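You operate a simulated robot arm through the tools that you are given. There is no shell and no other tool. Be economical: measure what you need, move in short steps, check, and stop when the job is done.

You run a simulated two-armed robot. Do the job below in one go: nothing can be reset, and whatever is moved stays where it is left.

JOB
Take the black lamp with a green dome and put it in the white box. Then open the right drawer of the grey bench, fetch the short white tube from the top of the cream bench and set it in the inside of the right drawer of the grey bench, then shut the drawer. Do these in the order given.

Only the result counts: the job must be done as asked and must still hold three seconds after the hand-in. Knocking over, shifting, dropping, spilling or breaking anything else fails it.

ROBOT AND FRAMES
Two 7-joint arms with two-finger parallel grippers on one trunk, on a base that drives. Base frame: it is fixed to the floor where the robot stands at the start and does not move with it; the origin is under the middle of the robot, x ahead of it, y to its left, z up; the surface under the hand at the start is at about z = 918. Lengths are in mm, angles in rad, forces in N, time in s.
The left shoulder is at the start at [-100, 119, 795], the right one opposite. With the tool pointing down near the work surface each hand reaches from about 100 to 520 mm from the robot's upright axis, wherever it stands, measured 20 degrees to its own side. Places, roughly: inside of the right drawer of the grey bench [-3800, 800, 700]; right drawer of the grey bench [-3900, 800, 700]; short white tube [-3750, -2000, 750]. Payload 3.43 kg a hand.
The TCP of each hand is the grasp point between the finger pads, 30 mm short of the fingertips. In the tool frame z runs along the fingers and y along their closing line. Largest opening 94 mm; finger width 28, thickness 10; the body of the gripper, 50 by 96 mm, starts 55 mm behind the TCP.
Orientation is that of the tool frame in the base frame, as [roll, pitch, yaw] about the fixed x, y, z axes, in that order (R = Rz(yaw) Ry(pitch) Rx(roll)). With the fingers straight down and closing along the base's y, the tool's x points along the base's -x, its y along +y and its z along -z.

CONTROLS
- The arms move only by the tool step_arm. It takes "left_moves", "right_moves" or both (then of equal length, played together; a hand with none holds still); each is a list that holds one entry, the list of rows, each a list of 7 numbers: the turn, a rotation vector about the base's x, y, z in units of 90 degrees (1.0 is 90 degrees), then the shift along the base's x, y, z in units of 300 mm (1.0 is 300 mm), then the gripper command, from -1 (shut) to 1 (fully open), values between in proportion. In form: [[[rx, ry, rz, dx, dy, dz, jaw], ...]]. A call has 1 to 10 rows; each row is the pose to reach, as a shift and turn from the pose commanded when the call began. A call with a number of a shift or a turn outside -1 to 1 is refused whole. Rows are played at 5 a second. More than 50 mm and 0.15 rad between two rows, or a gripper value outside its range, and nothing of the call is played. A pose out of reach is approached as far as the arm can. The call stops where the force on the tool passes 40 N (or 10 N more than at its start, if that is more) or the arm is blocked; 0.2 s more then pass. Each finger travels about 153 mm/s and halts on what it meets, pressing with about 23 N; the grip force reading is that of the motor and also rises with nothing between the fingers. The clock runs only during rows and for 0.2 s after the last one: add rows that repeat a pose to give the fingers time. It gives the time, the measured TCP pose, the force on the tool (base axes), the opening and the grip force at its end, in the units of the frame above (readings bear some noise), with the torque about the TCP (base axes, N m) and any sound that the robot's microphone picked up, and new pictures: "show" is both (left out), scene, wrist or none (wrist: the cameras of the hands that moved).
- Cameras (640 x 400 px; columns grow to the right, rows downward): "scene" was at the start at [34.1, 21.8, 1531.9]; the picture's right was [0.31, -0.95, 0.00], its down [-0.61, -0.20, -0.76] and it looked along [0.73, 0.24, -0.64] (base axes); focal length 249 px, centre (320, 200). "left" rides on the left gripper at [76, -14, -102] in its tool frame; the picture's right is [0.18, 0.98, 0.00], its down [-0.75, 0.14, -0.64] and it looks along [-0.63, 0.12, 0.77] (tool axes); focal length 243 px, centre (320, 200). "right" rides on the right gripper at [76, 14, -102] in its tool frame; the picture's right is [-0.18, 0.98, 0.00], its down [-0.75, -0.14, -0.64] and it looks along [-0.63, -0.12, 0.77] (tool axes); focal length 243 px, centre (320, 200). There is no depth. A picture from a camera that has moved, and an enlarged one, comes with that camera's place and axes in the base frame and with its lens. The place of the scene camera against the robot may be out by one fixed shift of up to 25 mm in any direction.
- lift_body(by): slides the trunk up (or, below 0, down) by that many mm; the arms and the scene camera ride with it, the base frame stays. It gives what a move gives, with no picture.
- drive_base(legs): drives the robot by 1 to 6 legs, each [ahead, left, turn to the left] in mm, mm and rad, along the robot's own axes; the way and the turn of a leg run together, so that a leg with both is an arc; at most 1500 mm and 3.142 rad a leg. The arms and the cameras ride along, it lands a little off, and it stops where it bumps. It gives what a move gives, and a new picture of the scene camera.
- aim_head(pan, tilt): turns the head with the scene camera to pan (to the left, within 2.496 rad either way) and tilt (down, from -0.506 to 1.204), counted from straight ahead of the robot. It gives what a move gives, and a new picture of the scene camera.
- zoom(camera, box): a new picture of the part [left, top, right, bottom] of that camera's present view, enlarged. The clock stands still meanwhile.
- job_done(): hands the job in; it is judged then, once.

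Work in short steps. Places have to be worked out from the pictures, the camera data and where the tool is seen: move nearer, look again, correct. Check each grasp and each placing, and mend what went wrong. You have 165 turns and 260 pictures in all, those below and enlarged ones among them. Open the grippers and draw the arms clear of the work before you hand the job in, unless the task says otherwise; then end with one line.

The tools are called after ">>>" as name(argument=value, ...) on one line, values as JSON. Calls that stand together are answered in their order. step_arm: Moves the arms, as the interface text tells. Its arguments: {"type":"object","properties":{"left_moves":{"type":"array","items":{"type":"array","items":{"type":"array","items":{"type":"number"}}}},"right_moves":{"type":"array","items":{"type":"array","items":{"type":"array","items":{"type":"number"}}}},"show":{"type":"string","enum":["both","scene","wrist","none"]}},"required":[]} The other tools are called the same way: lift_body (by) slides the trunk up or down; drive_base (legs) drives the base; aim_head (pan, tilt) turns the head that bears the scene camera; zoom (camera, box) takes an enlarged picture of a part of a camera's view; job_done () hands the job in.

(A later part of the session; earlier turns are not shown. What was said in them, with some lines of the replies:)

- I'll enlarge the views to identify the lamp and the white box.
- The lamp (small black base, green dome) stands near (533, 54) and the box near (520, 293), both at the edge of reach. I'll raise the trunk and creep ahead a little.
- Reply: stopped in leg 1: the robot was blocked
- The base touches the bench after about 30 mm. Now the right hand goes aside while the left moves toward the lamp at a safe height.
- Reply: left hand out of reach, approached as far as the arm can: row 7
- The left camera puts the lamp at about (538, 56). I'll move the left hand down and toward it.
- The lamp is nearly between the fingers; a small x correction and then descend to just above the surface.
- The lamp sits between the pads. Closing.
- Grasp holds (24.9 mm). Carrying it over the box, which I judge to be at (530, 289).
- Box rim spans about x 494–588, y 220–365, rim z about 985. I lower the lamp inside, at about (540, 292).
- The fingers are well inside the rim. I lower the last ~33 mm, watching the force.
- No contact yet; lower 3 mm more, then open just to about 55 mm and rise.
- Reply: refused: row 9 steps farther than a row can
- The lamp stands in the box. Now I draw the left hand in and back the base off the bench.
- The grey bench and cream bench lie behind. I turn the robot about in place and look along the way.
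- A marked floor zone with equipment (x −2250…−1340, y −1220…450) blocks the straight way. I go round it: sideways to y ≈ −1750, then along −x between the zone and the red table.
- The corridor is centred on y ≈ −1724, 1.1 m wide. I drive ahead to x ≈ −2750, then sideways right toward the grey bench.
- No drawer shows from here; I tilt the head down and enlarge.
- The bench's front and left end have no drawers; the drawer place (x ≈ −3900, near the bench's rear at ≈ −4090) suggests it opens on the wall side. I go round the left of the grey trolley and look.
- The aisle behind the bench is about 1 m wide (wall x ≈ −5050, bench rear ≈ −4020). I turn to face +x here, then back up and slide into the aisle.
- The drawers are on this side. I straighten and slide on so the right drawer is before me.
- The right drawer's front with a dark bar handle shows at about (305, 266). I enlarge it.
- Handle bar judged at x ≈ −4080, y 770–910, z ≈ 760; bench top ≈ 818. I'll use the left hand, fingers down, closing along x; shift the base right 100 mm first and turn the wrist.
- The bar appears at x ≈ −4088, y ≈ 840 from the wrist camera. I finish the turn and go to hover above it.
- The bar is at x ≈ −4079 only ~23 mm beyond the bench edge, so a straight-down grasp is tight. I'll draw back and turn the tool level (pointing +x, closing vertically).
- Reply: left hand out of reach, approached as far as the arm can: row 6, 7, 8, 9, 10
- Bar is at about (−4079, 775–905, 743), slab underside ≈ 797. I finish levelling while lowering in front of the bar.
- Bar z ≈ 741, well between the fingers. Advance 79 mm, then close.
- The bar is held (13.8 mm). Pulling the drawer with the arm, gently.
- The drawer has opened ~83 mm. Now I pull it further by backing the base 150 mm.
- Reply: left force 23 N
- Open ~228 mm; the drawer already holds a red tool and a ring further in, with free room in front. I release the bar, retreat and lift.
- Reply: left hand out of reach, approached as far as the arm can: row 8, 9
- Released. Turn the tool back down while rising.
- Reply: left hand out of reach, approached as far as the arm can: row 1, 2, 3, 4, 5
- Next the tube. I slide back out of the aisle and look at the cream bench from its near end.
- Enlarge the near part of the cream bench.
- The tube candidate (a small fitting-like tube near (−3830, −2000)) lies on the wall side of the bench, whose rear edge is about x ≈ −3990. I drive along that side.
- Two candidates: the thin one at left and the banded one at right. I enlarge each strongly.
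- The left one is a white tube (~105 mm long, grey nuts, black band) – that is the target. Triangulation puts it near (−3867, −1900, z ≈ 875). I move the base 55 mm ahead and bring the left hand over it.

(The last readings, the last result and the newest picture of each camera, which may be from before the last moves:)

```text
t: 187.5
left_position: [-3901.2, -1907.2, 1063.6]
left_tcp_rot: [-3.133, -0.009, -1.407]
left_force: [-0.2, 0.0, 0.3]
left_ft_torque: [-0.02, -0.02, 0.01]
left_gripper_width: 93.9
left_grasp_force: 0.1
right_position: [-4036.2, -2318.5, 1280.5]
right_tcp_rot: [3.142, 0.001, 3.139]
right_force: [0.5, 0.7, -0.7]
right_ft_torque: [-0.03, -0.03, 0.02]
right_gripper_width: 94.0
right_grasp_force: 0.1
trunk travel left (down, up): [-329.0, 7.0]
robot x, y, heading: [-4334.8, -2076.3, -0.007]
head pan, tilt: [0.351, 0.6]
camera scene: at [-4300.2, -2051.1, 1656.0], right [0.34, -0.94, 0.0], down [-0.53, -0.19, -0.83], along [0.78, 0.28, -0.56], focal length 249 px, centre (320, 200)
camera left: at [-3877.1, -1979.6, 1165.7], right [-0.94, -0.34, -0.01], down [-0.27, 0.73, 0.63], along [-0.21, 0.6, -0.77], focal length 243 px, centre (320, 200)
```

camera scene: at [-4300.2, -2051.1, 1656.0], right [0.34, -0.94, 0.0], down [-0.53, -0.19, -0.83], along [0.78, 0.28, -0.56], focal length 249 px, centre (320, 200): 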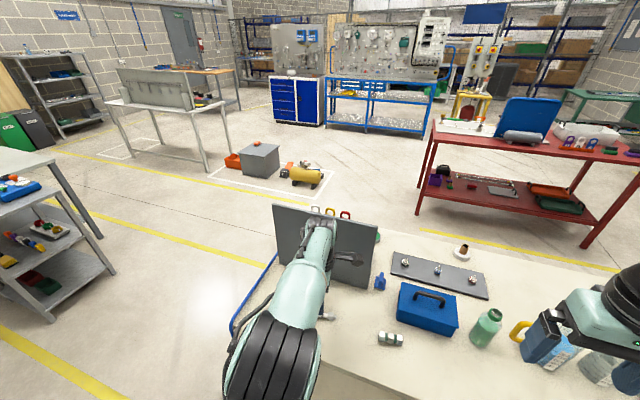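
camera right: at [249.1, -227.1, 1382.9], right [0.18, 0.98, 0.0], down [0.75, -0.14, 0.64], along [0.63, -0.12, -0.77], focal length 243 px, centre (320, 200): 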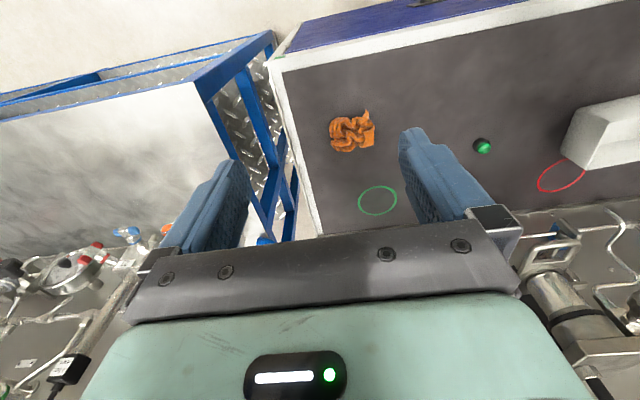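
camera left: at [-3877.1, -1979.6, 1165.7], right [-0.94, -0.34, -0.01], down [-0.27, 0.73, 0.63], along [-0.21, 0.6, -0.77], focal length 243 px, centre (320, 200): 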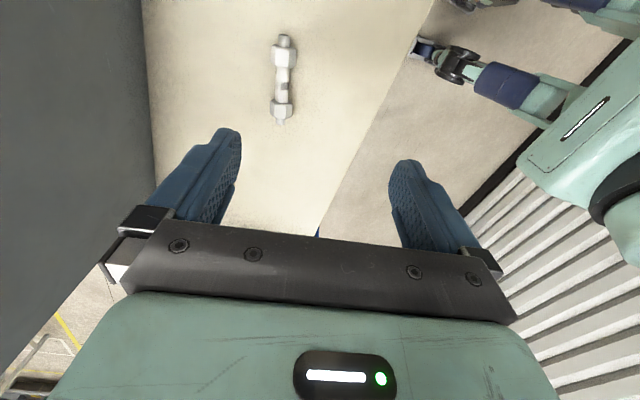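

The tube centre is at about (−3861, −1901), axis yaw ≈ −1.37. I centre above it and come down to z ≈ 960.

>>> step_arm(left_moves=[[[0, 0, 0.025, 0.06, 0.01, -0.1, 1], [0, 0, 0.025, 0.135, 0.02, -0.2, 1], [0, 0, 0.025, 0.135, 0.02, -0.3, 1], [0, 0, 0.025, 0.135, 0.02, -0.35, 1], [0, 0, 0.025, 0.135, 0.02, -0.35, 1]]], show="wrist")

```text
t: 188.7
left_position: [-3861.4, -1902.6, 955.3]
left_tcp_rot: [-3.134, -0.01, -1.365]
left_force: [0.4, -0.3, 0.6]
left_ft_torque: [0.01, -0.03, -0.01]
left_gripper_width: 93.9
left_grasp_force: 0.1
right_position: [-4036.7, -2318.0, 1281.3]
right_tcp_rot: [-3.141, 0.001, 3.141]
right_force: [-0.2, -1.0, 0.2]
right_ft_torque: [-0.02, 0.0, 0.0]
right_gripper_width: 94.0
right_grasp_force: 0.0
trunk travel left (down, up): [-329.0, 7.0]
robot x, y, heading: [-4332.6, -2078.2, -0.003]
head pan, tilt: [0.351, 0.6]
camera left: at [-3833.4, -1972.2, 1059.0], right [-0.93, -0.38, -0.01], down [-0.3, 0.72, 0.63], along [-0.24, 0.59, -0.77], focal length 243 px, centre (320, 200)
```

left: 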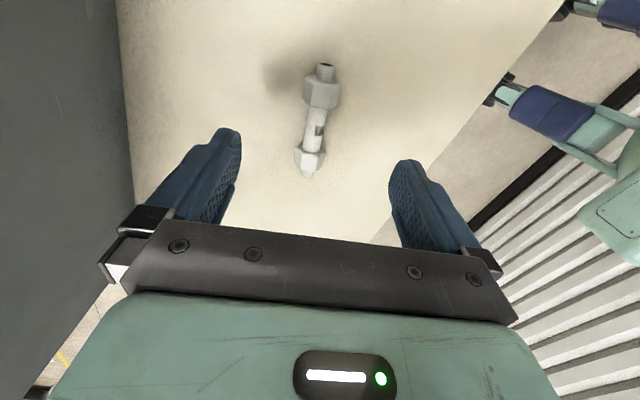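

Alignment is good. I descend to TCP z ≈ 905 with small steps, watching the force.

>>> step_arm(left_moves=[[[0, 0, 0.01, 0.004, 0.01, -0.06, 1], [0, 0, 0.01, 0.004, 0.01, -0.11, 1], [0, 0, 0.01, 0.004, 0.01, -0.14, 1], [0, 0, 0.01, 0.004, 0.01, -0.165, 1], [0, 0, 0.01, 0.004, 0.01, -0.165, 1]]])

```text
t: 189.9
left_position: [-3860.8, -1898.8, 906.5]
left_tcp_rot: [-3.134, -0.01, -1.353]
left_force: [-0.7, -0.1, -0.3]
left_ft_torque: [-0.04, 0.05, 0.03]
left_gripper_width: 93.9
left_grasp_force: 0.1
right_position: [-4036.0, -2317.7, 1280.1]
right_tcp_rot: [3.141, 0.0, 3.141]
right_force: [0.1, 1.0, 0.0]
right_ft_torque: [0.01, -0.01, 0.01]
right_gripper_width: 93.9
right_grasp_force: 0.1
trunk travel left (down, up): [-329.0, 7.0]
robot x, y, heading: [-4335.0, -2074.1, -0.002]
head pan, tilt: [0.351, 0.6]
camera scene: at [-4299.6, -2051.2, 1656.0], right [0.34, -0.94, 0.0], down [-0.53, -0.19, -0.83], along [0.78, 0.28, -0.56], focal length 249 px, centre (320, 200)
camera left: at [-3831.2, -1968.8, 1009.7], right [-0.92, -0.39, -0.01], down [-0.31, 0.71, 0.63], along [-0.24, 0.58, -0.77], focal length 243 px, centre (320, 200)
```

scene: 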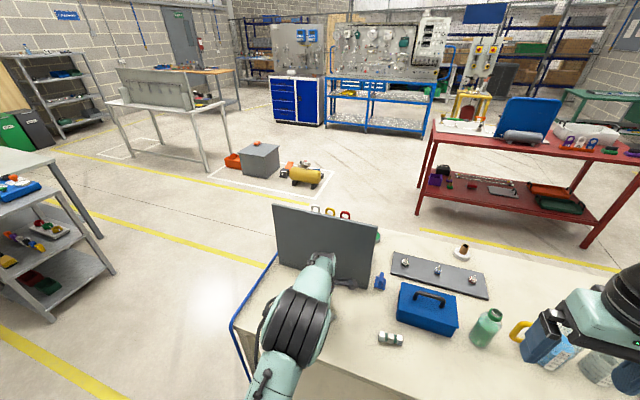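
left: 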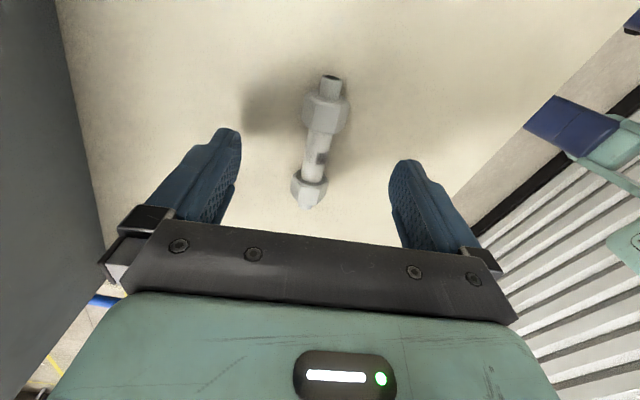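

Parallax from the three heights suggests the tube centre is lower, z ≈ 862. I go down another 18 mm and check.

>>> step_arm(left_moves=[[[0, 0, 0, 0.006, 0, -0.03, 1], [0, 0, 0, 0.008, 0, -0.045, 1], [0, 0, 0, 0.008, 0, -0.06, 1], [0, 0, 0, 0.008, 0, -0.06, 1]]], show="wrist")

```text
t: 190.9
left_position: [-3858.8, -1898.9, 889.2]
left_tcp_rot: [-3.134, -0.011, -1.35]
left_force: [0.5, 0.1, 0.2]
left_ft_torque: [0.03, 0.01, 0.0]
left_gripper_width: 94.2
left_grasp_force: 0.0
right_position: [-4037.1, -2318.3, 1279.8]
right_tcp_rot: [3.141, -0.001, 3.139]
right_force: [-0.7, 0.0, -0.5]
right_ft_torque: [0.01, -0.02, 0.0]
right_gripper_width: 93.9
right_grasp_force: 0.1
trunk travel left (down, up): [-329.0, 7.0]
robot x, y, heading: [-4333.1, -2075.6, -0.005]
head pan, tilt: [0.351, 0.6]
camera left: at [-3829.1, -1969.0, 992.6], right [-0.92, -0.39, -0.01], down [-0.31, 0.71, 0.63], along [-0.25, 0.58, -0.77], focal length 243 px, centre (320, 200)
```

left: 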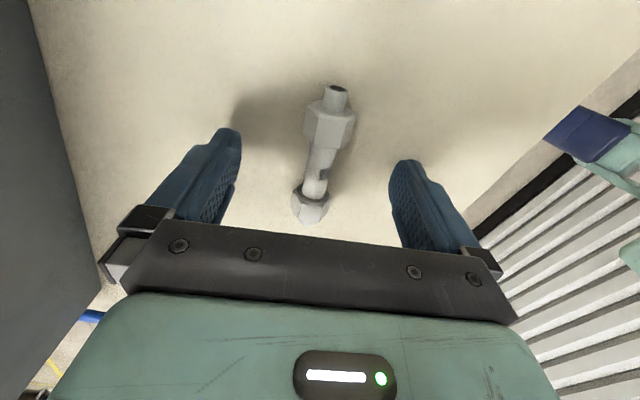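

The tube lies about 20 mm below the TCP, close to the fingertips, and centred. I lower 2 mm more and close.

>>> step_arm(left_moves=[[[0, 0, 0, 0, 0, -0.008, 1], [0, 0, 0, 0, 0, -0.008, 0], [0, 0, 0, 0, 0, -0.008, -0.5], [0, 0, 0, 0, 0, -0.008, -1], [0, 0, 0, 0, 0, -0.008, -1], [0, 0, 0, 0, 0, -0.008, -1]]], show="wrist")

```text
t: 192.3
left_position: [-3858.5, -1898.9, 885.8]
left_tcp_rot: [-3.135, -0.011, -1.35]
left_force: [-0.1, -0.9, 0.6]
left_ft_torque: [0.02, -0.04, 0.01]
left_gripper_width: 11.2
left_grasp_force: 22.7
right_position: [-4035.1, -2318.0, 1279.1]
right_tcp_rot: [3.141, 0.001, 3.14]
right_force: [-0.8, -0.6, -0.3]
right_ft_torque: [0.0, -0.02, 0.01]
right_gripper_width: 94.2
right_grasp_force: 0.0
trunk travel left (down, up): [-329.0, 7.0]
robot x, y, heading: [-4333.5, -2076.1, 0.002]
head pan, tilt: [0.351, 0.6]
camera left: at [-3828.8, -1969.0, 989.8], right [-0.92, -0.39, -0.01], down [-0.31, 0.71, 0.63], along [-0.25, 0.58, -0.77], focal length 243 px, centre (320, 200)
```

left: 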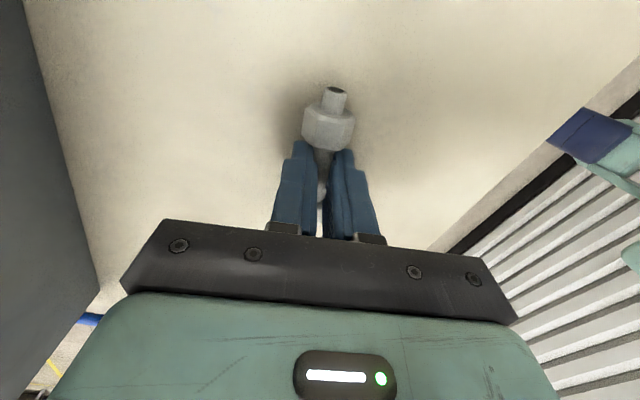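

Width 11.2 mm with grip force. I lift slowly and check.

>>> step_arm(left_moves=[[[0, 0, 0, 0, 0, 0.03, -1], [0, 0, 0, 0, 0, 0.07, -1], [0, 0, 0, 0, 0, 0.12, -1], [0, 0, 0, 0, 0, 0.18, -1], [0, 0, 0, 0, 0, 0.24, -1], [0, 0, 0, 0, 0, 0.24, -1]]], show="wrist")

```text
t: 193.7
left_position: [-3858.4, -1897.9, 958.2]
left_tcp_rot: [-3.134, -0.01, -1.352]
left_force: [-0.3, 0.3, -0.4]
left_ft_torque: [0.0, -0.01, -0.02]
left_gripper_width: 10.9
left_grasp_force: 23.2
right_position: [-4035.6, -2318.1, 1280.5]
right_tcp_rot: [3.141, 0.001, 3.139]
right_force: [-0.2, -0.1, -0.1]
right_ft_torque: [-0.05, -0.03, 0.0]
right_gripper_width: 94.2
right_grasp_force: 0.0
trunk travel left (down, up): [-329.0, 7.0]
robot x, y, heading: [-4331.1, -2075.8, -0.007]
head pan, tilt: [0.351, 0.6]
camera left: at [-3829.6, -1968.1, 1061.4], right [-0.92, -0.39, -0.01], down [-0.31, 0.71, 0.63], along [-0.25, 0.58, -0.77], focal length 243 px, centre (320, 200)
```

left: 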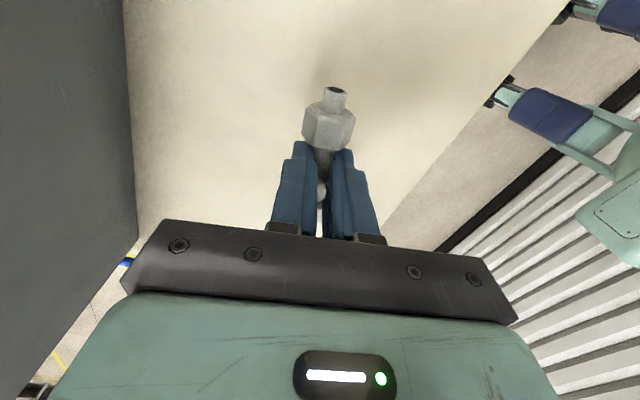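

The tube rides with the hand. I raise and draw it in, then back the base away.

>>> step_arm(left_moves=[[[0, 0, 0, 0, 0, 0.15, -1], [0, 0, 0, -0.05, 0, 0.28, -1], [0, 0, 0, -0.15, 0, 0.4, -1], [0, 0, 0, -0.25, 0, 0.52, -1], [0, 0, 0, -0.35, 0, 0.62, -1], [0, 0, 0, -0.45, 0, 0.7, -1], [0, 0, 0, -0.55, 0, 0.7, -1], [0, 0, 0, -0.55, 0, 0.7, -1]]], show="wrist")

>>> drive_base(legs=[[-90, 0, 0], [0, 1300, 0]])

```text
t: 195.5
left_position: [-4022.6, -1899.2, 1167.9]
left_tcp_rot: [-3.134, -0.008, -1.351]
left_force: [-0.1, -0.1, -1.2]
left_ft_torque: [-0.02, 0.01, 0.03]
left_gripper_width: 10.9
left_grasp_force: 22.8
right_position: [-4035.5, -2319.0, 1280.8]
right_tcp_rot: [3.141, -0.002, 3.139]
right_force: [-0.6, 0.6, -0.1]
right_ft_torque: [0.02, 0.02, -0.02]
right_gripper_width: 94.1
right_grasp_force: 0.1
trunk travel left (down, up): [-329.0, 7.0]
robot x, y, heading: [-4334.7, -2080.0, -0.0]
head pan, tilt: [0.351, 0.6]
camera left: at [-3994.1, -1968.6, 1271.2], right [-0.92, -0.39, -0.01], down [-0.31, 0.71, 0.63], along [-0.25, 0.58, -0.77], focal length 243 px, centre (320, 200)
```

left: 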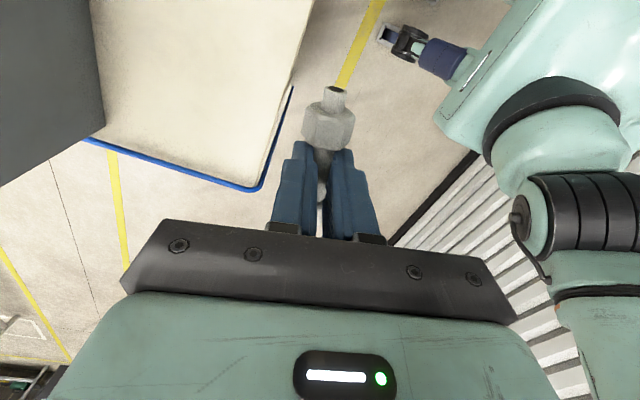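

```text
t: 207.8
left_position: [-4134.7, -590.0, 1167.6]
left_tcp_rot: [-3.135, -0.01, -1.324]
left_force: [0.6, -0.3, -0.9]
left_ft_torque: [-0.01, -0.01, 0.01]
left_gripper_width: 11.0
left_grasp_force: 23.3
right_position: [-4135.5, -1009.2, 1280.3]
right_tcp_rot: [3.141, -0.001, -3.116]
right_force: [0.0, 0.7, -0.1]
right_ft_torque: [0.01, 0.04, -0.01]
right_gripper_width: 94.1
right_grasp_force: 0.1
trunk travel left (down, up): [-329.0, 7.0]
robot x, y, heading: [-4440.7, -774.1, 0.026]
head pan, tilt: [0.351, 0.6]
camera scene: at [-4406.8, -749.7, 1656.0], right [0.37, -0.93, 0.0], down [-0.53, -0.21, -0.83], along [0.77, 0.3, -0.56], focal length 249 px, centre (320, 200)
```

scene: 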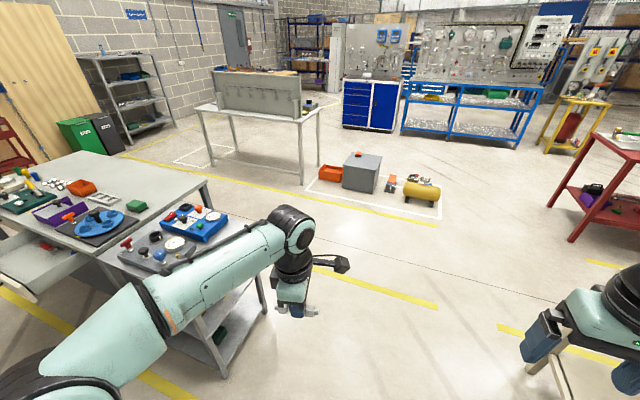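

Heading drifted 0.026; correct, back up to x ≈ −4690, and slide partway.

>>> drive_base(legs=[[0, 0, -0.026], [-245, 0, 0], [0, 750, 0]])

```text
t: 216.7
left_position: [-4364.8, 160.4, 1167.7]
left_tcp_rot: [-3.134, -0.01, -1.368]
left_force: [-0.4, -0.8, -1.8]
left_ft_torque: [0.03, -0.02, -0.01]
left_gripper_width: 11.2
left_grasp_force: 23.6
right_position: [-4384.6, -259.6, 1280.0]
right_tcp_rot: [3.141, -0.002, 3.124]
right_force: [-0.2, 0.4, -0.3]
right_ft_torque: [-0.04, 0.01, 0.02]
right_gripper_width: 93.9
right_grasp_force: 0.1
trunk travel left (down, up): [-329.0, 7.0]
robot x, y, heading: [-4678.0, -13.4, -0.018]
head pan, tilt: [0.351, 0.6]
camera scene: at [-4644.0, 11.8, 1656.0], right [0.33, -0.94, 0.0], down [-0.53, -0.19, -0.83], along [0.78, 0.27, -0.56], focal length 249 px, centre (320, 200)
```

scene: 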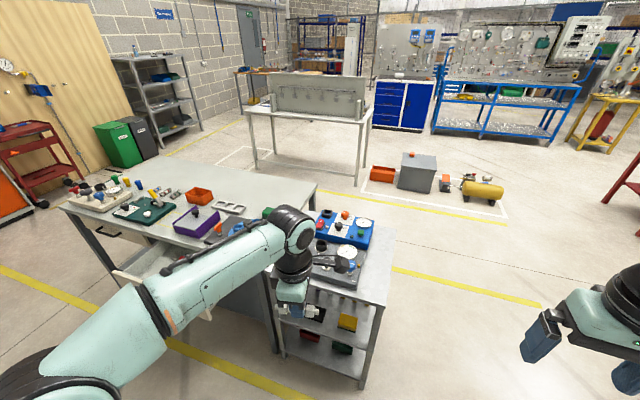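

Correct the heading and slide the rest of the way to y ≈ 690.

>>> drive_base(legs=[[-12, 0, 0.018], [0, 700, 0.008]])

>>> aim_head(pan=0, tilt=0.9)

```text
t: 223.5
left_position: [-4389.4, 860.3, 1167.5]
left_tcp_rot: [-3.132, -0.011, -1.335]
left_force: [0.6, 0.5, -0.8]
left_ft_torque: [0.03, 0.01, -0.01]
left_gripper_width: 10.9
left_grasp_force: 22.3
right_position: [-4394.8, 439.7, 1281.7]
right_tcp_rot: [3.142, 0.0, -3.126]
right_force: [-0.1, 0.2, -0.2]
right_ft_torque: [0.02, -0.03, -0.04]
right_gripper_width: 93.9
right_grasp_force: 0.0
trunk travel left (down, up): [-329.0, 7.0]
robot x, y, heading: [-4695.8, 677.4, 0.014]
head pan, tilt: [0.351, 0.6]
camera scene: at [-4662.9, 702.3, 1656.0], right [0.36, -0.93, 0.0], down [-0.53, -0.2, -0.83], along [0.77, 0.3, -0.56], focal length 249 px, centre (320, 200)
```

scene: 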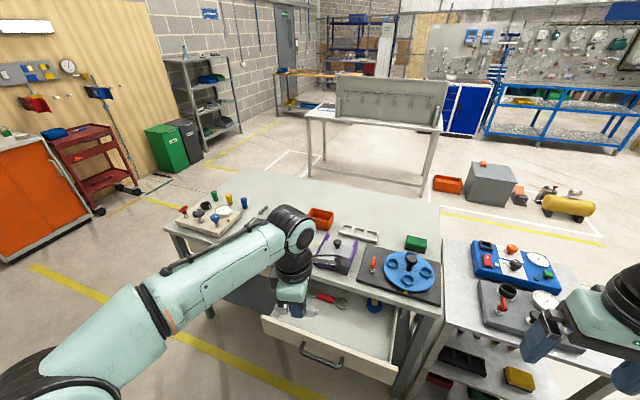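

```text
t: 224.3
left_position: [-4389.3, 859.6, 1167.5]
left_tcp_rot: [-3.135, -0.01, -1.335]
left_force: [0.0, -0.2, 0.8]
left_ft_torque: [0.03, 0.01, -0.02]
left_gripper_width: 10.8
left_grasp_force: 22.9
right_position: [-4394.4, 441.2, 1280.5]
right_tcp_rot: [-3.142, -0.001, -3.125]
right_force: [-0.3, 0.1, -0.8]
right_ft_torque: [-0.03, 0.02, 0.03]
right_gripper_width: 94.0
right_grasp_force: 0.1
trunk travel left (down, up): [-329.0, 7.0]
robot x, y, heading: [-4697.8, 677.1, 0.018]
head pan, tilt: [0.0, 0.901]
camera scene: at [-4669.9, 671.9, 1631.2], right [0.02, -1.0, 0.0], down [-0.78, -0.01, -0.62], along [0.62, 0.01, -0.78], focal length 249 px, centre (320, 200)
```

scene: 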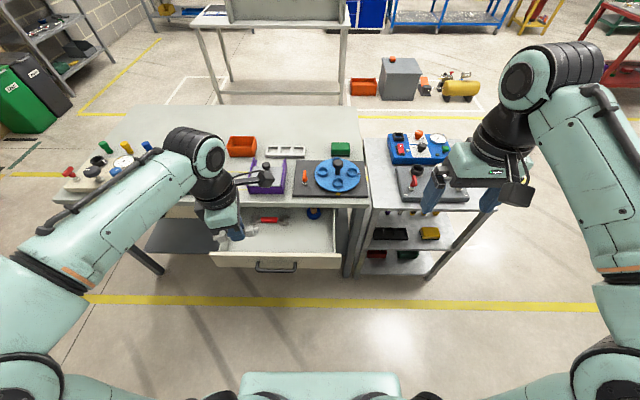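

Drawer interior free area runs x ≈ −4250…−4080. I bring the tube above (−4180, 850), aligned with y.

>>> step_arm(left_moves=[[[0, 0, -0.03, 0.08, 0, -0.11, -1], [0, 0, -0.06, 0.16, -0.01, -0.22, -1], [0, 0, -0.09, 0.24, -0.02, -0.33, -1], [0, 0, -0.12, 0.32, -0.03, -0.44, -1], [0, 0, -0.15, 0.4, -0.03, -0.55, -1], [0, 0, -0.15, 0.48, -0.03, -0.66, -1], [0, 0, -0.15, 0.56, -0.03, -0.77, -1], [0, 0, -0.15, 0.64, -0.03, -0.87, -1], [0, 0, -0.15, 0.69, -0.03, -0.95, -1], [0, 0, -0.15, 0.69, -0.03, -0.95, -1]]])

```text
t: 226.5
left_position: [-4183.9, 852.0, 880.9]
left_tcp_rot: [-3.135, -0.01, -1.569]
left_force: [0.3, 0.7, -0.9]
left_ft_torque: [-0.03, -0.03, -0.01]
left_gripper_width: 11.0
left_grasp_force: 22.7
right_position: [-4395.9, 439.7, 1280.3]
right_tcp_rot: [-3.141, -0.001, -3.126]
right_force: [-0.6, -0.1, 0.4]
right_ft_torque: [-0.02, 0.0, 0.02]
right_gripper_width: 93.8
right_grasp_force: 0.1
trunk travel left (down, up): [-329.0, 7.0]
robot x, y, heading: [-4698.2, 678.4, 0.018]
head pan, tilt: [0.0, 0.901]
camera scene: at [-4670.2, 671.8, 1631.2], right [0.02, -1.0, 0.0], down [-0.78, -0.01, -0.62], along [0.62, 0.01, -0.78], focal length 249 px, centre (320, 200)
camera left: at [-4170.0, 777.4, 985.0], right [-0.98, -0.19, -0.01], down [-0.15, 0.76, 0.63], along [-0.11, 0.62, -0.77], focal length 243 px, centre (320, 200)
```

scene: 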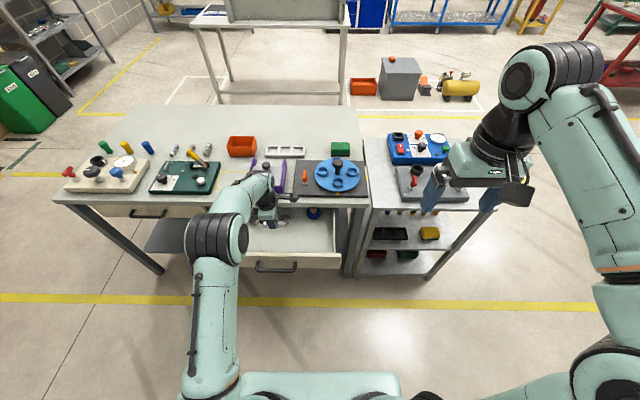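
left: 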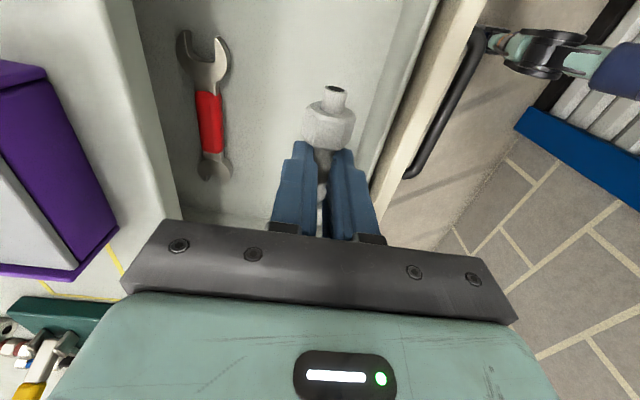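

The wrench lies at x ≳ −4083 and the front panel's inner face is near −4244. I lower at x ≈ −4170 to z ≈ 765.

>>> step_arm(left_moves=[[[0, 0, 0, 0.04, 0, -0.1, -1], [0, 0, 0, 0.045, 0, -0.2, -1], [0, 0, 0, 0.045, 0, -0.3, -1], [0, 0, 0, 0.045, 0, -0.385, -1], [0, 0, 0, 0.045, 0, -0.385, -1]]])

```text
t: 227.7
left_position: [-4169.8, 850.8, 766.8]
left_tcp_rot: [-3.134, -0.011, -1.569]
left_force: [-0.2, -0.1, 0.3]
left_ft_torque: [0.02, 0.0, 0.01]
left_gripper_width: 11.1
left_grasp_force: 22.4
right_position: [-4395.7, 440.0, 1281.0]
right_tcp_rot: [3.14, -0.001, -3.126]
right_force: [-0.4, -0.1, -0.4]
right_ft_torque: [0.01, 0.01, 0.05]
right_gripper_width: 94.2
right_grasp_force: 0.0
trunk travel left (down, up): [-329.0, 7.0]
robot x, y, heading: [-4696.9, 673.8, 0.013]
head pan, tilt: [0.0, 0.901]
camera scene: at [-4670.1, 671.7, 1631.2], right [0.02, -1.0, 0.0], down [-0.78, -0.01, -0.62], along [0.62, 0.01, -0.78], focal length 249 px, centre (320, 200)
camera left: at [-4156.5, 776.2, 870.9], right [-0.98, -0.18, -0.01], down [-0.15, 0.76, 0.63], along [-0.11, 0.62, -0.77], focal length 243 px, centre (320, 200)
```

scene: 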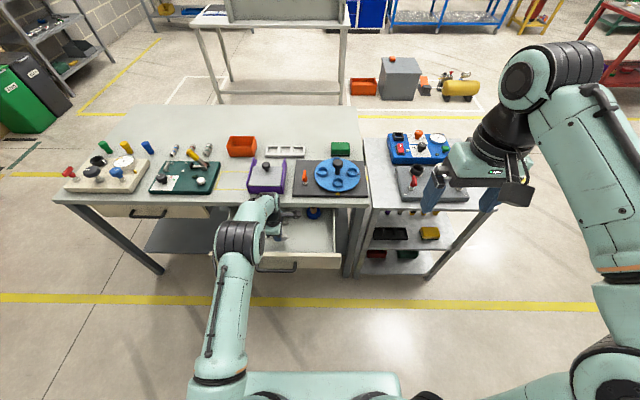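
left: 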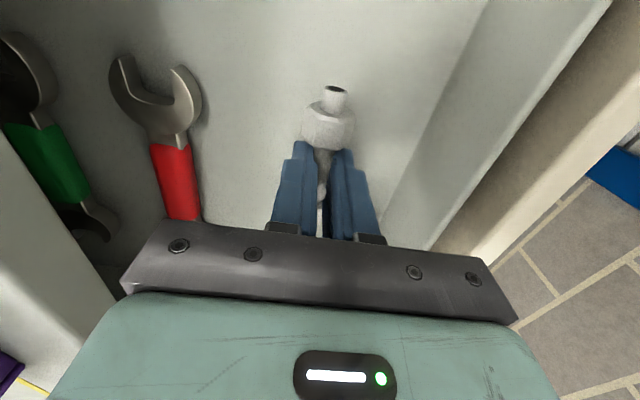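

Descending in 3–4 mm steps, watching for contact.

>>> step_arm(left_moves=[[[0, 0, 0, 0, 0, -0.015, -1], [0, 0, 0, 0, 0, -0.03, -1], [0, 0, 0, 0, 0, -0.045, -1], [0, 0, 0, 0, 0, -0.06, -1], [0, 0, 0, 0, 0, -0.06, -1]]], show="wrist")

```text
t: 228.9
left_position: [-4168.8, 850.7, 750.4]
left_tcp_rot: [-3.134, -0.01, -1.569]
left_force: [0.0, -0.9, -1.1]
left_ft_torque: [-0.01, -0.02, 0.02]
left_gripper_width: 11.1
left_grasp_force: 22.5
right_position: [-4395.0, 439.5, 1280.7]
right_tcp_rot: [3.141, -0.001, -3.126]
right_force: [0.8, 0.8, 0.3]
right_ft_torque: [0.05, -0.01, 0.01]
right_gripper_width: 94.0
right_grasp_force: 0.1
trunk travel left (down, up): [-329.0, 7.0]
robot x, y, heading: [-4694.5, 674.0, 0.012]
head pan, tilt: [0.0, 0.901]
camera left: at [-4156.1, 776.4, 853.1], right [-0.98, -0.19, -0.01], down [-0.15, 0.76, 0.63], along [-0.11, 0.62, -0.77], focal length 243 px, centre (320, 200)
```

left: 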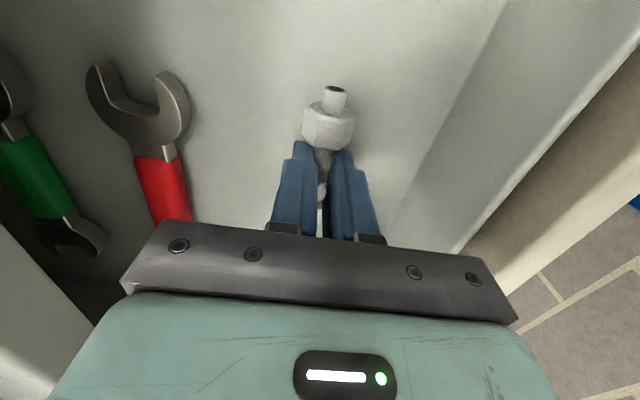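

No contact yet; continue down in 3 mm steps.

>>> step_arm(left_moves=[[[0, 0, 0, 0, 0, -0.01, -1], [0, 0, 0, 0, 0, -0.02, -1], [0, 0, 0, 0, 0, -0.03, -1], [0, 0, 0, 0, 0, -0.04, -1], [0, 0, 0, 0, 0, -0.04, -1]]], show="wrist")

```text
t: 230.1
left_position: [-4169.1, 851.3, 736.8]
left_tcp_rot: [-3.136, -0.011, -1.57]
left_force: [-0.1, -0.8, -0.1]
left_ft_torque: [0.0, 0.04, -0.03]
left_gripper_width: 11.2
left_grasp_force: 22.9
right_position: [-4394.9, 439.7, 1279.9]
right_tcp_rot: [-3.141, 0.0, -3.125]
right_force: [-0.5, -0.3, 0.2]
right_ft_torque: [0.03, 0.0, 0.02]
right_gripper_width: 94.0
right_grasp_force: 0.1
trunk travel left (down, up): [-329.0, 7.0]
robot x, y, heading: [-4699.8, 676.6, 0.016]
head pan, tilt: [0.0, 0.901]
camera left: at [-4155.3, 776.5, 840.6], right [-0.98, -0.19, -0.01], down [-0.15, 0.76, 0.63], along [-0.11, 0.62, -0.77], focal length 243 px, centre (320, 200)
```

left: 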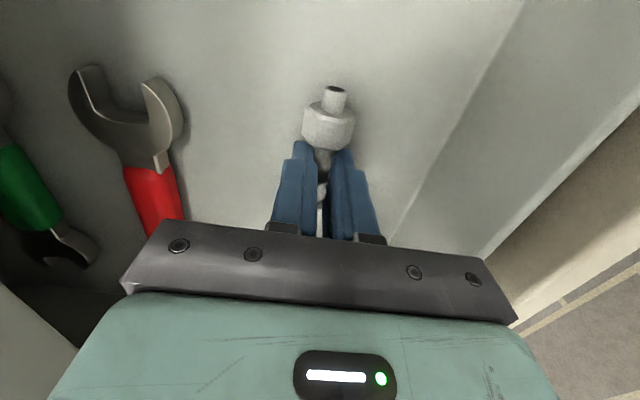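

Still free; continue carefully.

>>> step_arm(left_moves=[[[0, 0, 0, 0, 0, -0.01, -1], [0, 0, 0, 0, 0, -0.02, -1], [0, 0, 0, 0, 0, -0.03, -1], [0, 0, 0, 0, 0, -0.04, -1], [0, 0, 0, 0, 0, -0.04, -1]]], show="wrist")

```text
t: 231.3
left_position: [-4164.9, 850.2, 731.2]
left_tcp_rot: [-3.12, -0.01, -1.571]
left_force: [-0.1, -0.2, 15.4]
left_ft_torque: [0.18, 0.2, 0.06]
left_gripper_width: 11.2
left_grasp_force: 22.8
right_position: [-4395.7, 438.0, 1279.8]
right_tcp_rot: [-3.141, -0.002, -3.126]
right_force: [0.2, -0.5, -1.0]
right_ft_torque: [-0.02, -0.02, -0.01]
right_gripper_width: 94.0
right_grasp_force: 0.0
trunk travel left (down, up): [-329.0, 7.0]
robot x, y, heading: [-4701.0, 675.5, 0.012]
head pan, tilt: [0.0, 0.901]
stopped in row 5 (left hand): the force on the tool passed its limit at 41 N (the readings are from after the stop); the commanded pose is now the measured one
camera left: at [-4153.0, 776.2, 835.2], right [-0.98, -0.18, -0.02], down [-0.16, 0.76, 0.63], along [-0.1, 0.62, -0.78], focal length 243 px, centre (320, 200)
```

left: 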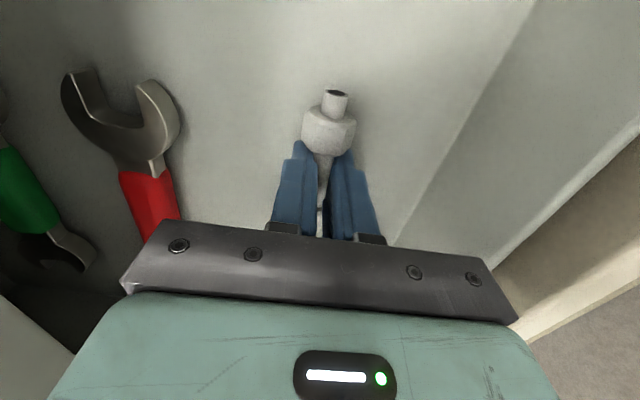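

Floor reached (z ≈ 731). I ease up 2 mm, open partly, and rise.

>>> step_arm(left_moves=[[[0, 0, 0, 0, 0, 0.007, -1], [0, 0, 0, 0, 0, 0.007, -0.5], [0, 0, 0, 0, 0, 0.007, -0.1], [0, 0, 0, 0, 0, 0.007, -0.1], [0, 0, 0, 0, 0, 0.07, -0.1], [0, 0, 0, 0, 0, 0.15, -0.1], [0, 0, 0, 0, 0, 0.28, -0.1], [0, 0, 0, 0, 0, 0.42, -0.1], [0, 0, 0, 0, 0, 0.56, -0.1]]])

```text
t: 233.3
left_position: [-4166.0, 850.9, 898.3]
left_tcp_rot: [-3.127, -0.011, -1.57]
left_force: [-0.4, 0.0, 0.0]
left_ft_torque: [0.02, 0.0, 0.01]
left_gripper_width: 42.4
left_grasp_force: 0.1
right_position: [-4395.4, 440.0, 1280.2]
right_tcp_rot: [-3.14, -0.001, -3.125]
right_force: [0.4, -0.1, 1.1]
right_ft_torque: [0.01, 0.01, -0.04]
right_gripper_width: 94.0
right_grasp_force: 0.0
trunk travel left (down, up): [-329.0, 7.0]
robot x, y, heading: [-4696.2, 675.5, 0.017]
head pan, tilt: [0.0, 0.901]
camera scene: at [-4670.5, 671.7, 1631.2], right [0.02, -1.0, 0.0], down [-0.78, -0.01, -0.62], along [0.62, 0.01, -0.78], focal length 249 px, centre (320, 200)
camera left: at [-4154.5, 776.7, 1002.1], right [-0.98, -0.19, -0.01], down [-0.15, 0.76, 0.63], along [-0.11, 0.62, -0.77], focal length 243 px, centre (320, 200)
```

scene: 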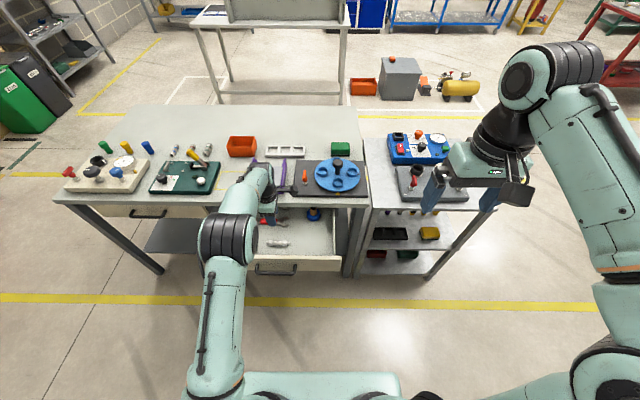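
left: 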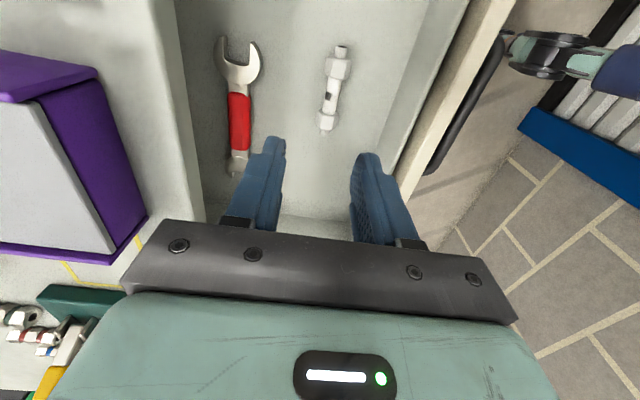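

The tube lies in the drawer, clear of the wrench. To shut it I draw the hand back beyond the handle, turn it so the closed fingers can push on the bar.

>>> step_arm(left_moves=[[[0, 0, -0.05, 0, 0, 0.1, -0.1], [0, 0, -0.14, -0.05, 0, 0.2, -0.1], [0, 0, -0.23, -0.15, 0, 0.25, -0.5], [0, 0, -0.32, -0.25, 0, 0.25, -1], [0, 0, -0.41, -0.37, 0, 0.25, -1], [0, 0, -0.5, -0.5, 0, 0.25, -1], [0, 0, -0.59, -0.62, 0, 0.25, -1], [0, 0, -0.68, -0.72, 0, 0.2, -1], [0, 0, -0.77, -0.75, -0.02, 0.15, -1], [0, 0, -0.86, -0.75, -0.04, 0.1, -1]]])

>>> step_arm(left_moves=[[[0, 0, -0.07, 0, 0, -0.1, -1], [0, 0, -0.14, 0, 0, -0.2, -1], [0, 0, -0.14, 0, 0, -0.2, -1]]])

```text
t: 235.5
left_position: [-4394.0, 840.2, 926.5]
left_tcp_rot: [-3.126, -0.01, -2.921]
left_force: [0.4, 0.7, -0.4]
left_ft_torque: [-0.02, 0.01, -0.01]
left_gripper_width: 0.1
left_grasp_force: 23.2
right_position: [-4394.9, 440.6, 1280.7]
right_tcp_rot: [3.141, -0.001, -3.125]
right_force: [-0.6, 0.7, 0.2]
right_ft_torque: [0.0, 0.0, 0.0]
right_gripper_width: 93.9
right_grasp_force: 0.0
trunk travel left (down, up): [-329.0, 7.0]
robot x, y, heading: [-4694.3, 676.8, 0.014]
head pan, tilt: [0.0, 0.901]
camera scene: at [-4669.7, 671.7, 1631.2], right [0.02, -1.0, 0.0], down [-0.78, -0.01, -0.62], along [0.62, 0.01, -0.78], focal length 249 px, centre (320, 200)
camera left: at [-4464.4, 811.4, 1029.9], right [-0.39, 0.92, -0.01], down [0.71, 0.31, 0.63], along [0.59, 0.24, -0.77], focal length 243 px, centre (320, 200)
```

scene: 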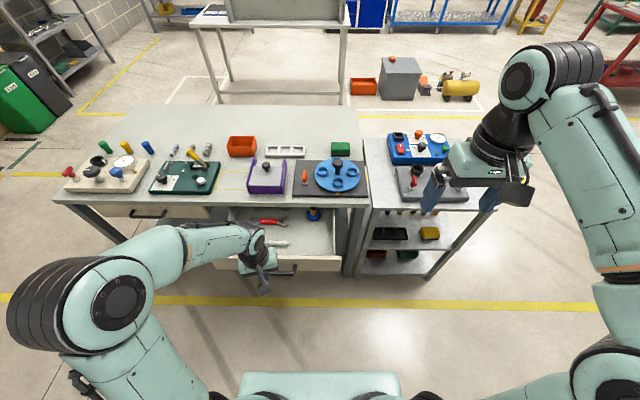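
left: 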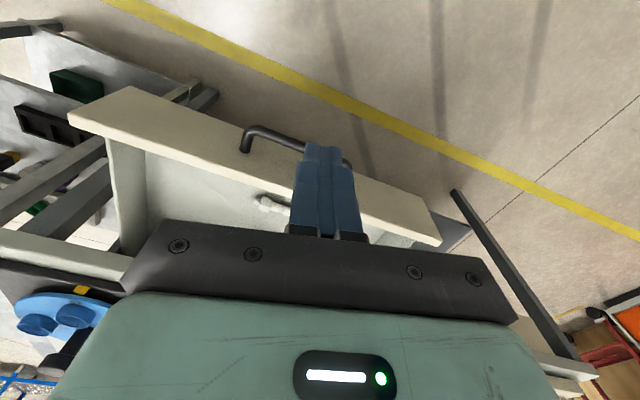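

```text
t: 236.3
left_position: [-4393.3, 840.5, 865.9]
left_tcp_rot: [-3.125, -0.01, -3.139]
left_force: [-0.3, 0.3, -0.1]
left_ft_torque: [0.04, -0.03, -0.01]
left_gripper_width: 0.0
left_grasp_force: 23.0
right_position: [-4395.6, 439.3, 1279.1]
right_tcp_rot: [-3.139, -0.001, -3.126]
right_force: [-0.3, 0.0, 0.5]
right_ft_torque: [0.0, 0.0, 0.01]
right_gripper_width: 94.1
right_grasp_force: 0.0
trunk travel left (down, up): [-329.0, 7.0]
robot x, y, heading: [-4695.8, 678.6, 0.014]
head pan, tilt: [0.0, 0.901]
camera scene: at [-4670.4, 671.8, 1631.2], right [0.02, -1.0, 0.0], down [-0.78, -0.01, -0.62], along [0.62, 0.01, -0.78], focal length 249 px, centre (320, 200)
camera left: at [-4467.9, 827.8, 970.1], right [-0.18, 0.98, -0.01], down [0.76, 0.15, 0.63], along [0.62, 0.11, -0.77], focal length 243 px, centre (320, 200)
```

scene: 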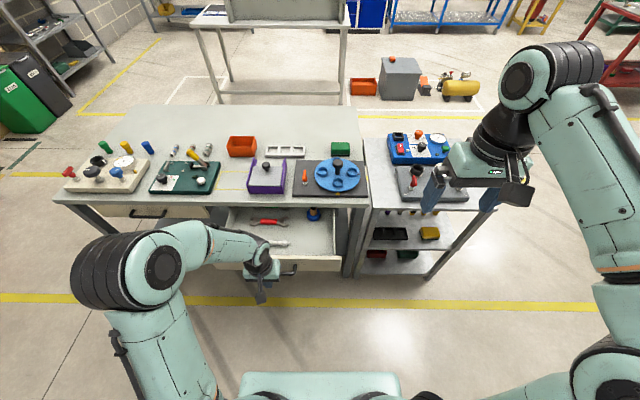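
left: 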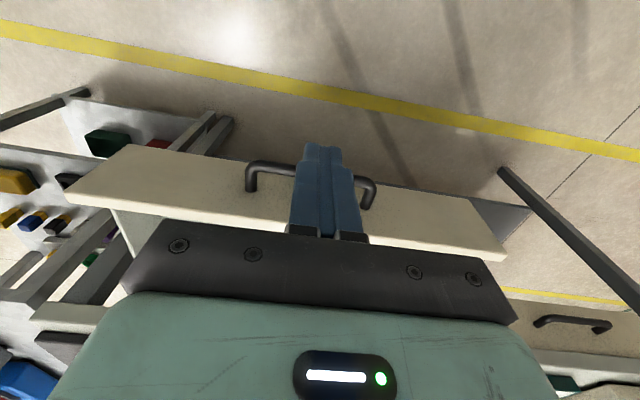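

The fingers are centred on the bar. Lower to z ≈ 757 then push ahead 160 mm.

>>> step_arm(left_moves=[[[0, 0, 0, 0, 0, -0.13, -1], [0, 0, 0, 0, 0, -0.25, -1], [0, 0, 0, 0, 0, -0.36, -1], [0, 0, 0, 0.12, 0, -0.36, -1], [0, 0, 0, 0.2, 0, -0.36, -1], [0, 0, 0, 0.27, 0, -0.36, -1], [0, 0, 0, 0.34, 0, -0.36, -1], [0, 0, 0, 0.41, 0, -0.36, -1], [0, 0, 0, 0.48, 0, -0.36, -1], [0, 0, 0, 0.54, 0, -0.36, -1]]])

```text
t: 238.5
left_position: [-4229.1, 840.2, 757.4]
left_tcp_rot: [-3.126, -0.011, -3.14]
left_force: [-0.2, 0.3, 1.1]
left_ft_torque: [-0.03, 0.02, 0.0]
left_gripper_width: 0.0
left_grasp_force: 23.2
right_position: [-4395.6, 439.3, 1281.7]
right_tcp_rot: [-3.141, 0.001, -3.125]
right_force: [0.1, -0.1, -0.1]
right_ft_torque: [0.02, -0.03, 0.01]
right_gripper_width: 93.9
right_grasp_force: 0.0
trunk travel left (down, up): [-329.0, 7.0]
robot x, y, heading: [-4694.2, 674.5, 0.018]
head pan, tilt: [0.0, 0.901]
camera scene: at [-4669.6, 671.7, 1631.2], right [0.02, -1.0, 0.0], down [-0.78, -0.01, -0.62], along [0.62, 0.01, -0.78], focal length 249 px, centre (320, 200)
camera left: at [-4304.9, 826.7, 861.9], right [-0.19, 0.98, -0.01], down [0.76, 0.15, 0.63], along [0.62, 0.11, -0.78], focal length 243 px, centre (320, 200)
```

scene: 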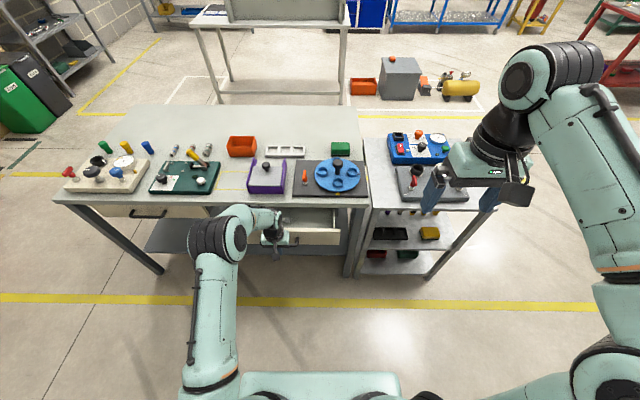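
left: 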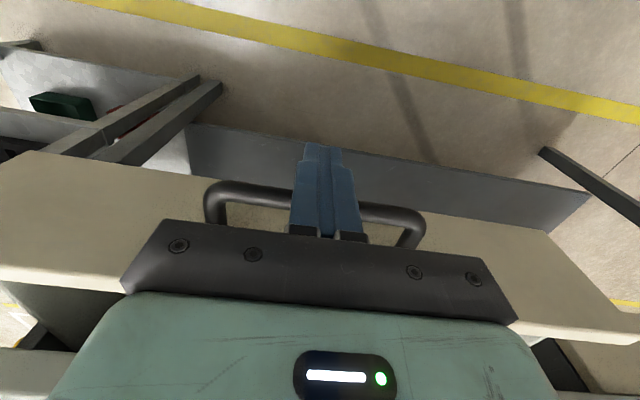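

The drawer is moving in. I drive the base 100 mm ahead, the hand pushing along.

>>> drive_base(legs=[[100, 0, 0]])

>>> step_arm(left_moves=[[[0, 0, 0, 0.04, 0, 0, -1], [0, 0, 0, 0.07, 0, 0, -1], [0, 0, 0, 0.09, 0, 0, -1], [0, 0, 0, 0.1, 0, 0, -1], [0, 0, 0, 0.1, 0, 0, -1]]])

```text
t: 239.6
left_position: [-4132.2, 840.9, 758.1]
left_tcp_rot: [-3.128, -0.012, 3.141]
left_force: [0.6, -0.4, -0.1]
left_ft_torque: [0.0, 0.0, -0.01]
left_gripper_width: 0.2
left_grasp_force: 23.1
right_position: [-4297.0, 440.9, 1281.1]
right_tcp_rot: [-3.14, -0.001, -3.127]
right_force: [0.4, -0.5, -1.1]
right_ft_torque: [0.0, -0.01, 0.02]
right_gripper_width: 94.0
right_grasp_force: 0.1
trunk travel left (down, up): [-329.0, 7.0]
robot x, y, heading: [-4598.9, 681.4, 0.014]
head pan, tilt: [0.0, 0.901]
camera scene: at [-4571.3, 673.2, 1630.9], right [0.01, -1.0, 0.0], down [-0.78, -0.01, -0.62], along [0.62, 0.01, -0.78], focal length 249 px, centre (320, 200)
```

scene: 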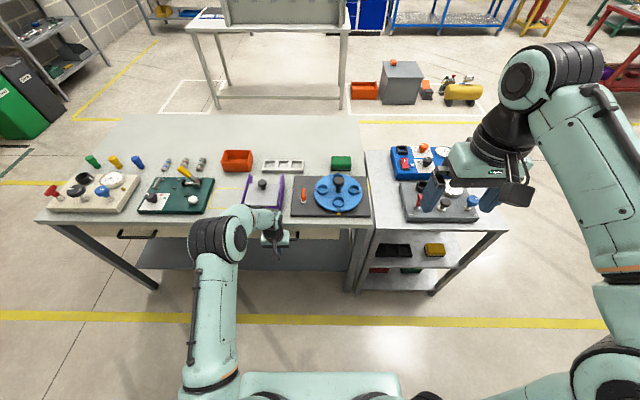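

```text
t: 240.8
left_position: [-4102.0, 838.6, 758.7]
left_tcp_rot: [-3.126, -0.01, 3.139]
left_force: [-6.8, -0.6, 2.1]
left_ft_torque: [0.01, -0.54, 0.1]
left_gripper_width: 0.0
left_grasp_force: 22.9
right_position: [-4297.6, 441.2, 1280.5]
right_tcp_rot: [-3.14, 0.001, -3.127]
right_force: [0.0, 0.8, 0.4]
right_ft_torque: [-0.04, 0.03, -0.03]
right_gripper_width: 94.0
right_grasp_force: 0.0
trunk travel left (down, up): [-329.0, 7.0]
robot x, y, heading: [-4597.1, 677.8, 0.015]
head pan, tilt: [0.0, 0.901]
camera scene: at [-4572.3, 673.2, 1631.2], right [0.01, -1.0, 0.0], down [-0.78, -0.01, -0.62], along [0.62, 0.01, -0.78], focal length 249 px, centre (320, 200)
camera left: at [-4176.9, 827.3, 862.3], right [-0.18, 0.98, -0.01], down [0.76, 0.15, 0.63], along [0.62, 0.11, -0.78], focal length 243 px, centre (320, 200)
```

scene: 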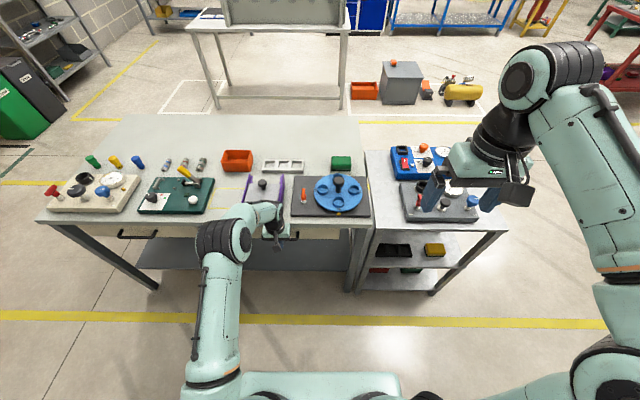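
left: 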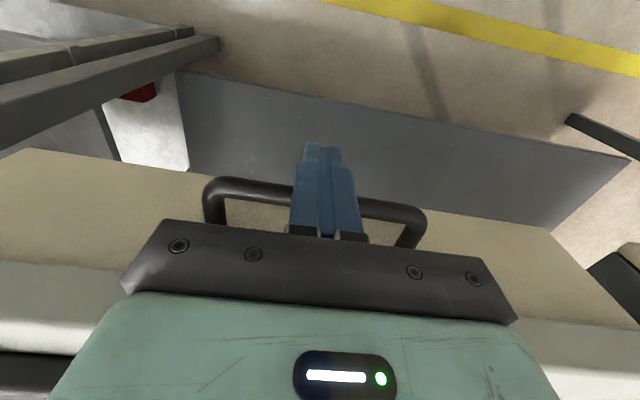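

Force on the push has risen to 7 N at the originally closed position. I push a few mm more to make sure it is fully home.

>>> step_arm(left_moves=[[[0, 0, 0, 0.01, 0, 0, -1], [0, 0, 0, 0.02, 0, 0, -1], [0, 0, 0, 0.02, 0, 0, -1]]], show="none")

```text
t: 241.4
left_position: [-4103.4, 839.1, 757.3]
left_tcp_rot: [-3.126, -0.027, -3.142]
left_force: [-24.9, -1.3, 11.2]
left_ft_torque: [0.32, -2.03, 0.31]
left_gripper_width: 0.0
left_grasp_force: 22.6
right_position: [-4299.4, 440.6, 1281.9]
right_tcp_rot: [-3.141, 0.001, -3.126]
right_force: [0.4, -0.1, -0.4]
right_ft_torque: [-0.03, 0.01, 0.01]
right_gripper_width: 94.1
right_grasp_force: 0.2
trunk travel left (down, up): [-329.0, 7.0]
robot x, y, heading: [-4598.6, 678.2, 0.014]
head pan, tilt: [0.0, 0.901]
stopped in row 2 (left hand): the force on the tool passed its limit at 44 N (the readings are from after the stop); the commanded pose is now the measured one
```

The drawer is hard against its stop. I back the hand off, raise it, open the gripper, and check.

>>> step_arm(left_moves=[[[0, 0, 0, -0.05, 0, 0, -1], [0, 0, 0, -0.15, 0, 0, -1], [0, 0, 0, -0.28, 0, 0, -1], [0, 0, 0, -0.42, 0, 0.02, -1], [0, 0, 0, -0.54, 0, 0.1, -0.5], [0, 0, 0, -0.62, 0, 0.22, 0], [0, 0, 0, -0.65, 0.05, 0.37, 0.5], [0, 0, 0, -0.65, 0.1, 0.52, 1], [0, 0, 0, -0.65, 0.15, 0.66, 1], [0, 0, 0, -0.65, 0.2, 0.8, 1]]])

>>> zoom(camera="scene", box=[180, 130, 420, 280])

```text
t: 243.6
left_position: [-4295.4, 899.8, 995.4]
left_tcp_rot: [-3.127, -0.022, -3.141]
left_force: [0.0, 0.1, -0.3]
left_ft_torque: [0.0, 0.03, -0.04]
left_gripper_width: 94.0
left_grasp_force: 0.1
right_position: [-4297.1, 441.3, 1280.9]
right_tcp_rot: [-3.141, 0.002, -3.128]
right_force: [0.3, 0.1, 0.0]
right_ft_torque: [-0.03, -0.04, 0.02]
right_gripper_width: 94.0
right_grasp_force: 0.1
trunk travel left (down, up): [-329.0, 7.0]
robot x, y, heading: [-4599.5, 677.9, 0.017]
head pan, tilt: [0.0, 0.901]
camera scene: at [-4572.2, 673.7, 1631.2], right [0.02, -1.0, 0.0], down [-0.78, -0.01, -0.62], along [0.62, 0.01, -0.78], focal length 249 px, centre (320, 200)
camera left: at [-4369.9, 887.8, 1100.8], right [-0.18, 0.98, -0.01], down [0.77, 0.15, 0.62], along [0.61, 0.11, -0.78], focal length 243 px, centre (320, 200)
```

scene: 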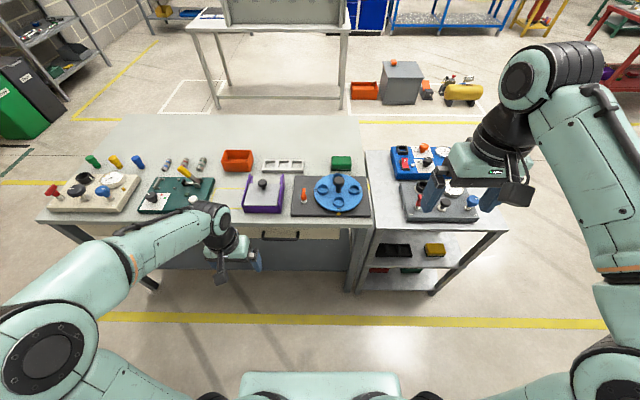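
left: 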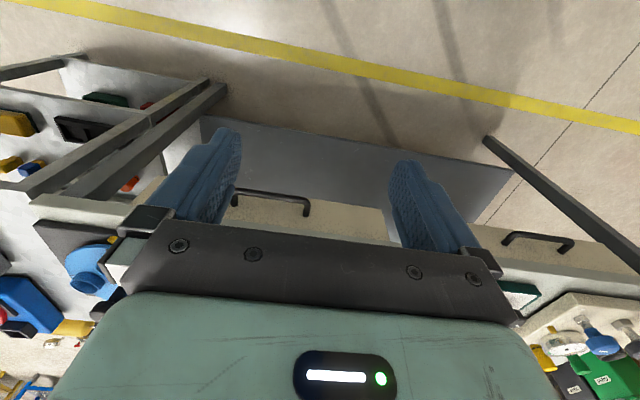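

```text
2.67 times, centred on (300, 205) of scene
camera zoom: at [-4572.2, 673.7, 1631.2], right [0.02, -1.0, 0.0], down [-0.78, -0.01, -0.62], along [0.62, 0.01, -0.78], focal length 664 px, centre (373, 187)
```

zoom: 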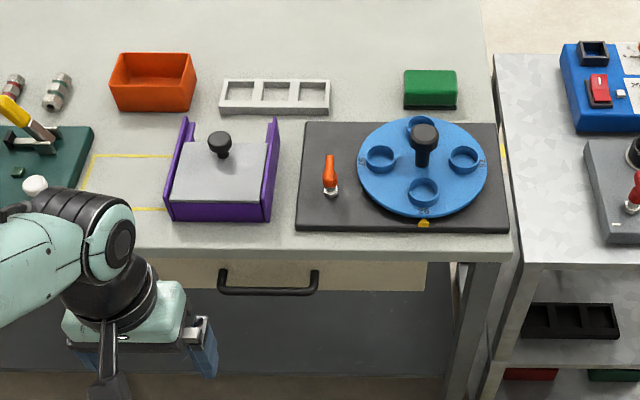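

The drawer is shut, level with its neighbour; the lamp is in the box, the arms are clear and the grippers open. I hand in.

>>> job_done()

```text
The job is handed in.
```

The green-domed lamp is in the white box, the short white tube is inside the grey bench's right drawer, and the drawer is shut; I have handed the job in.
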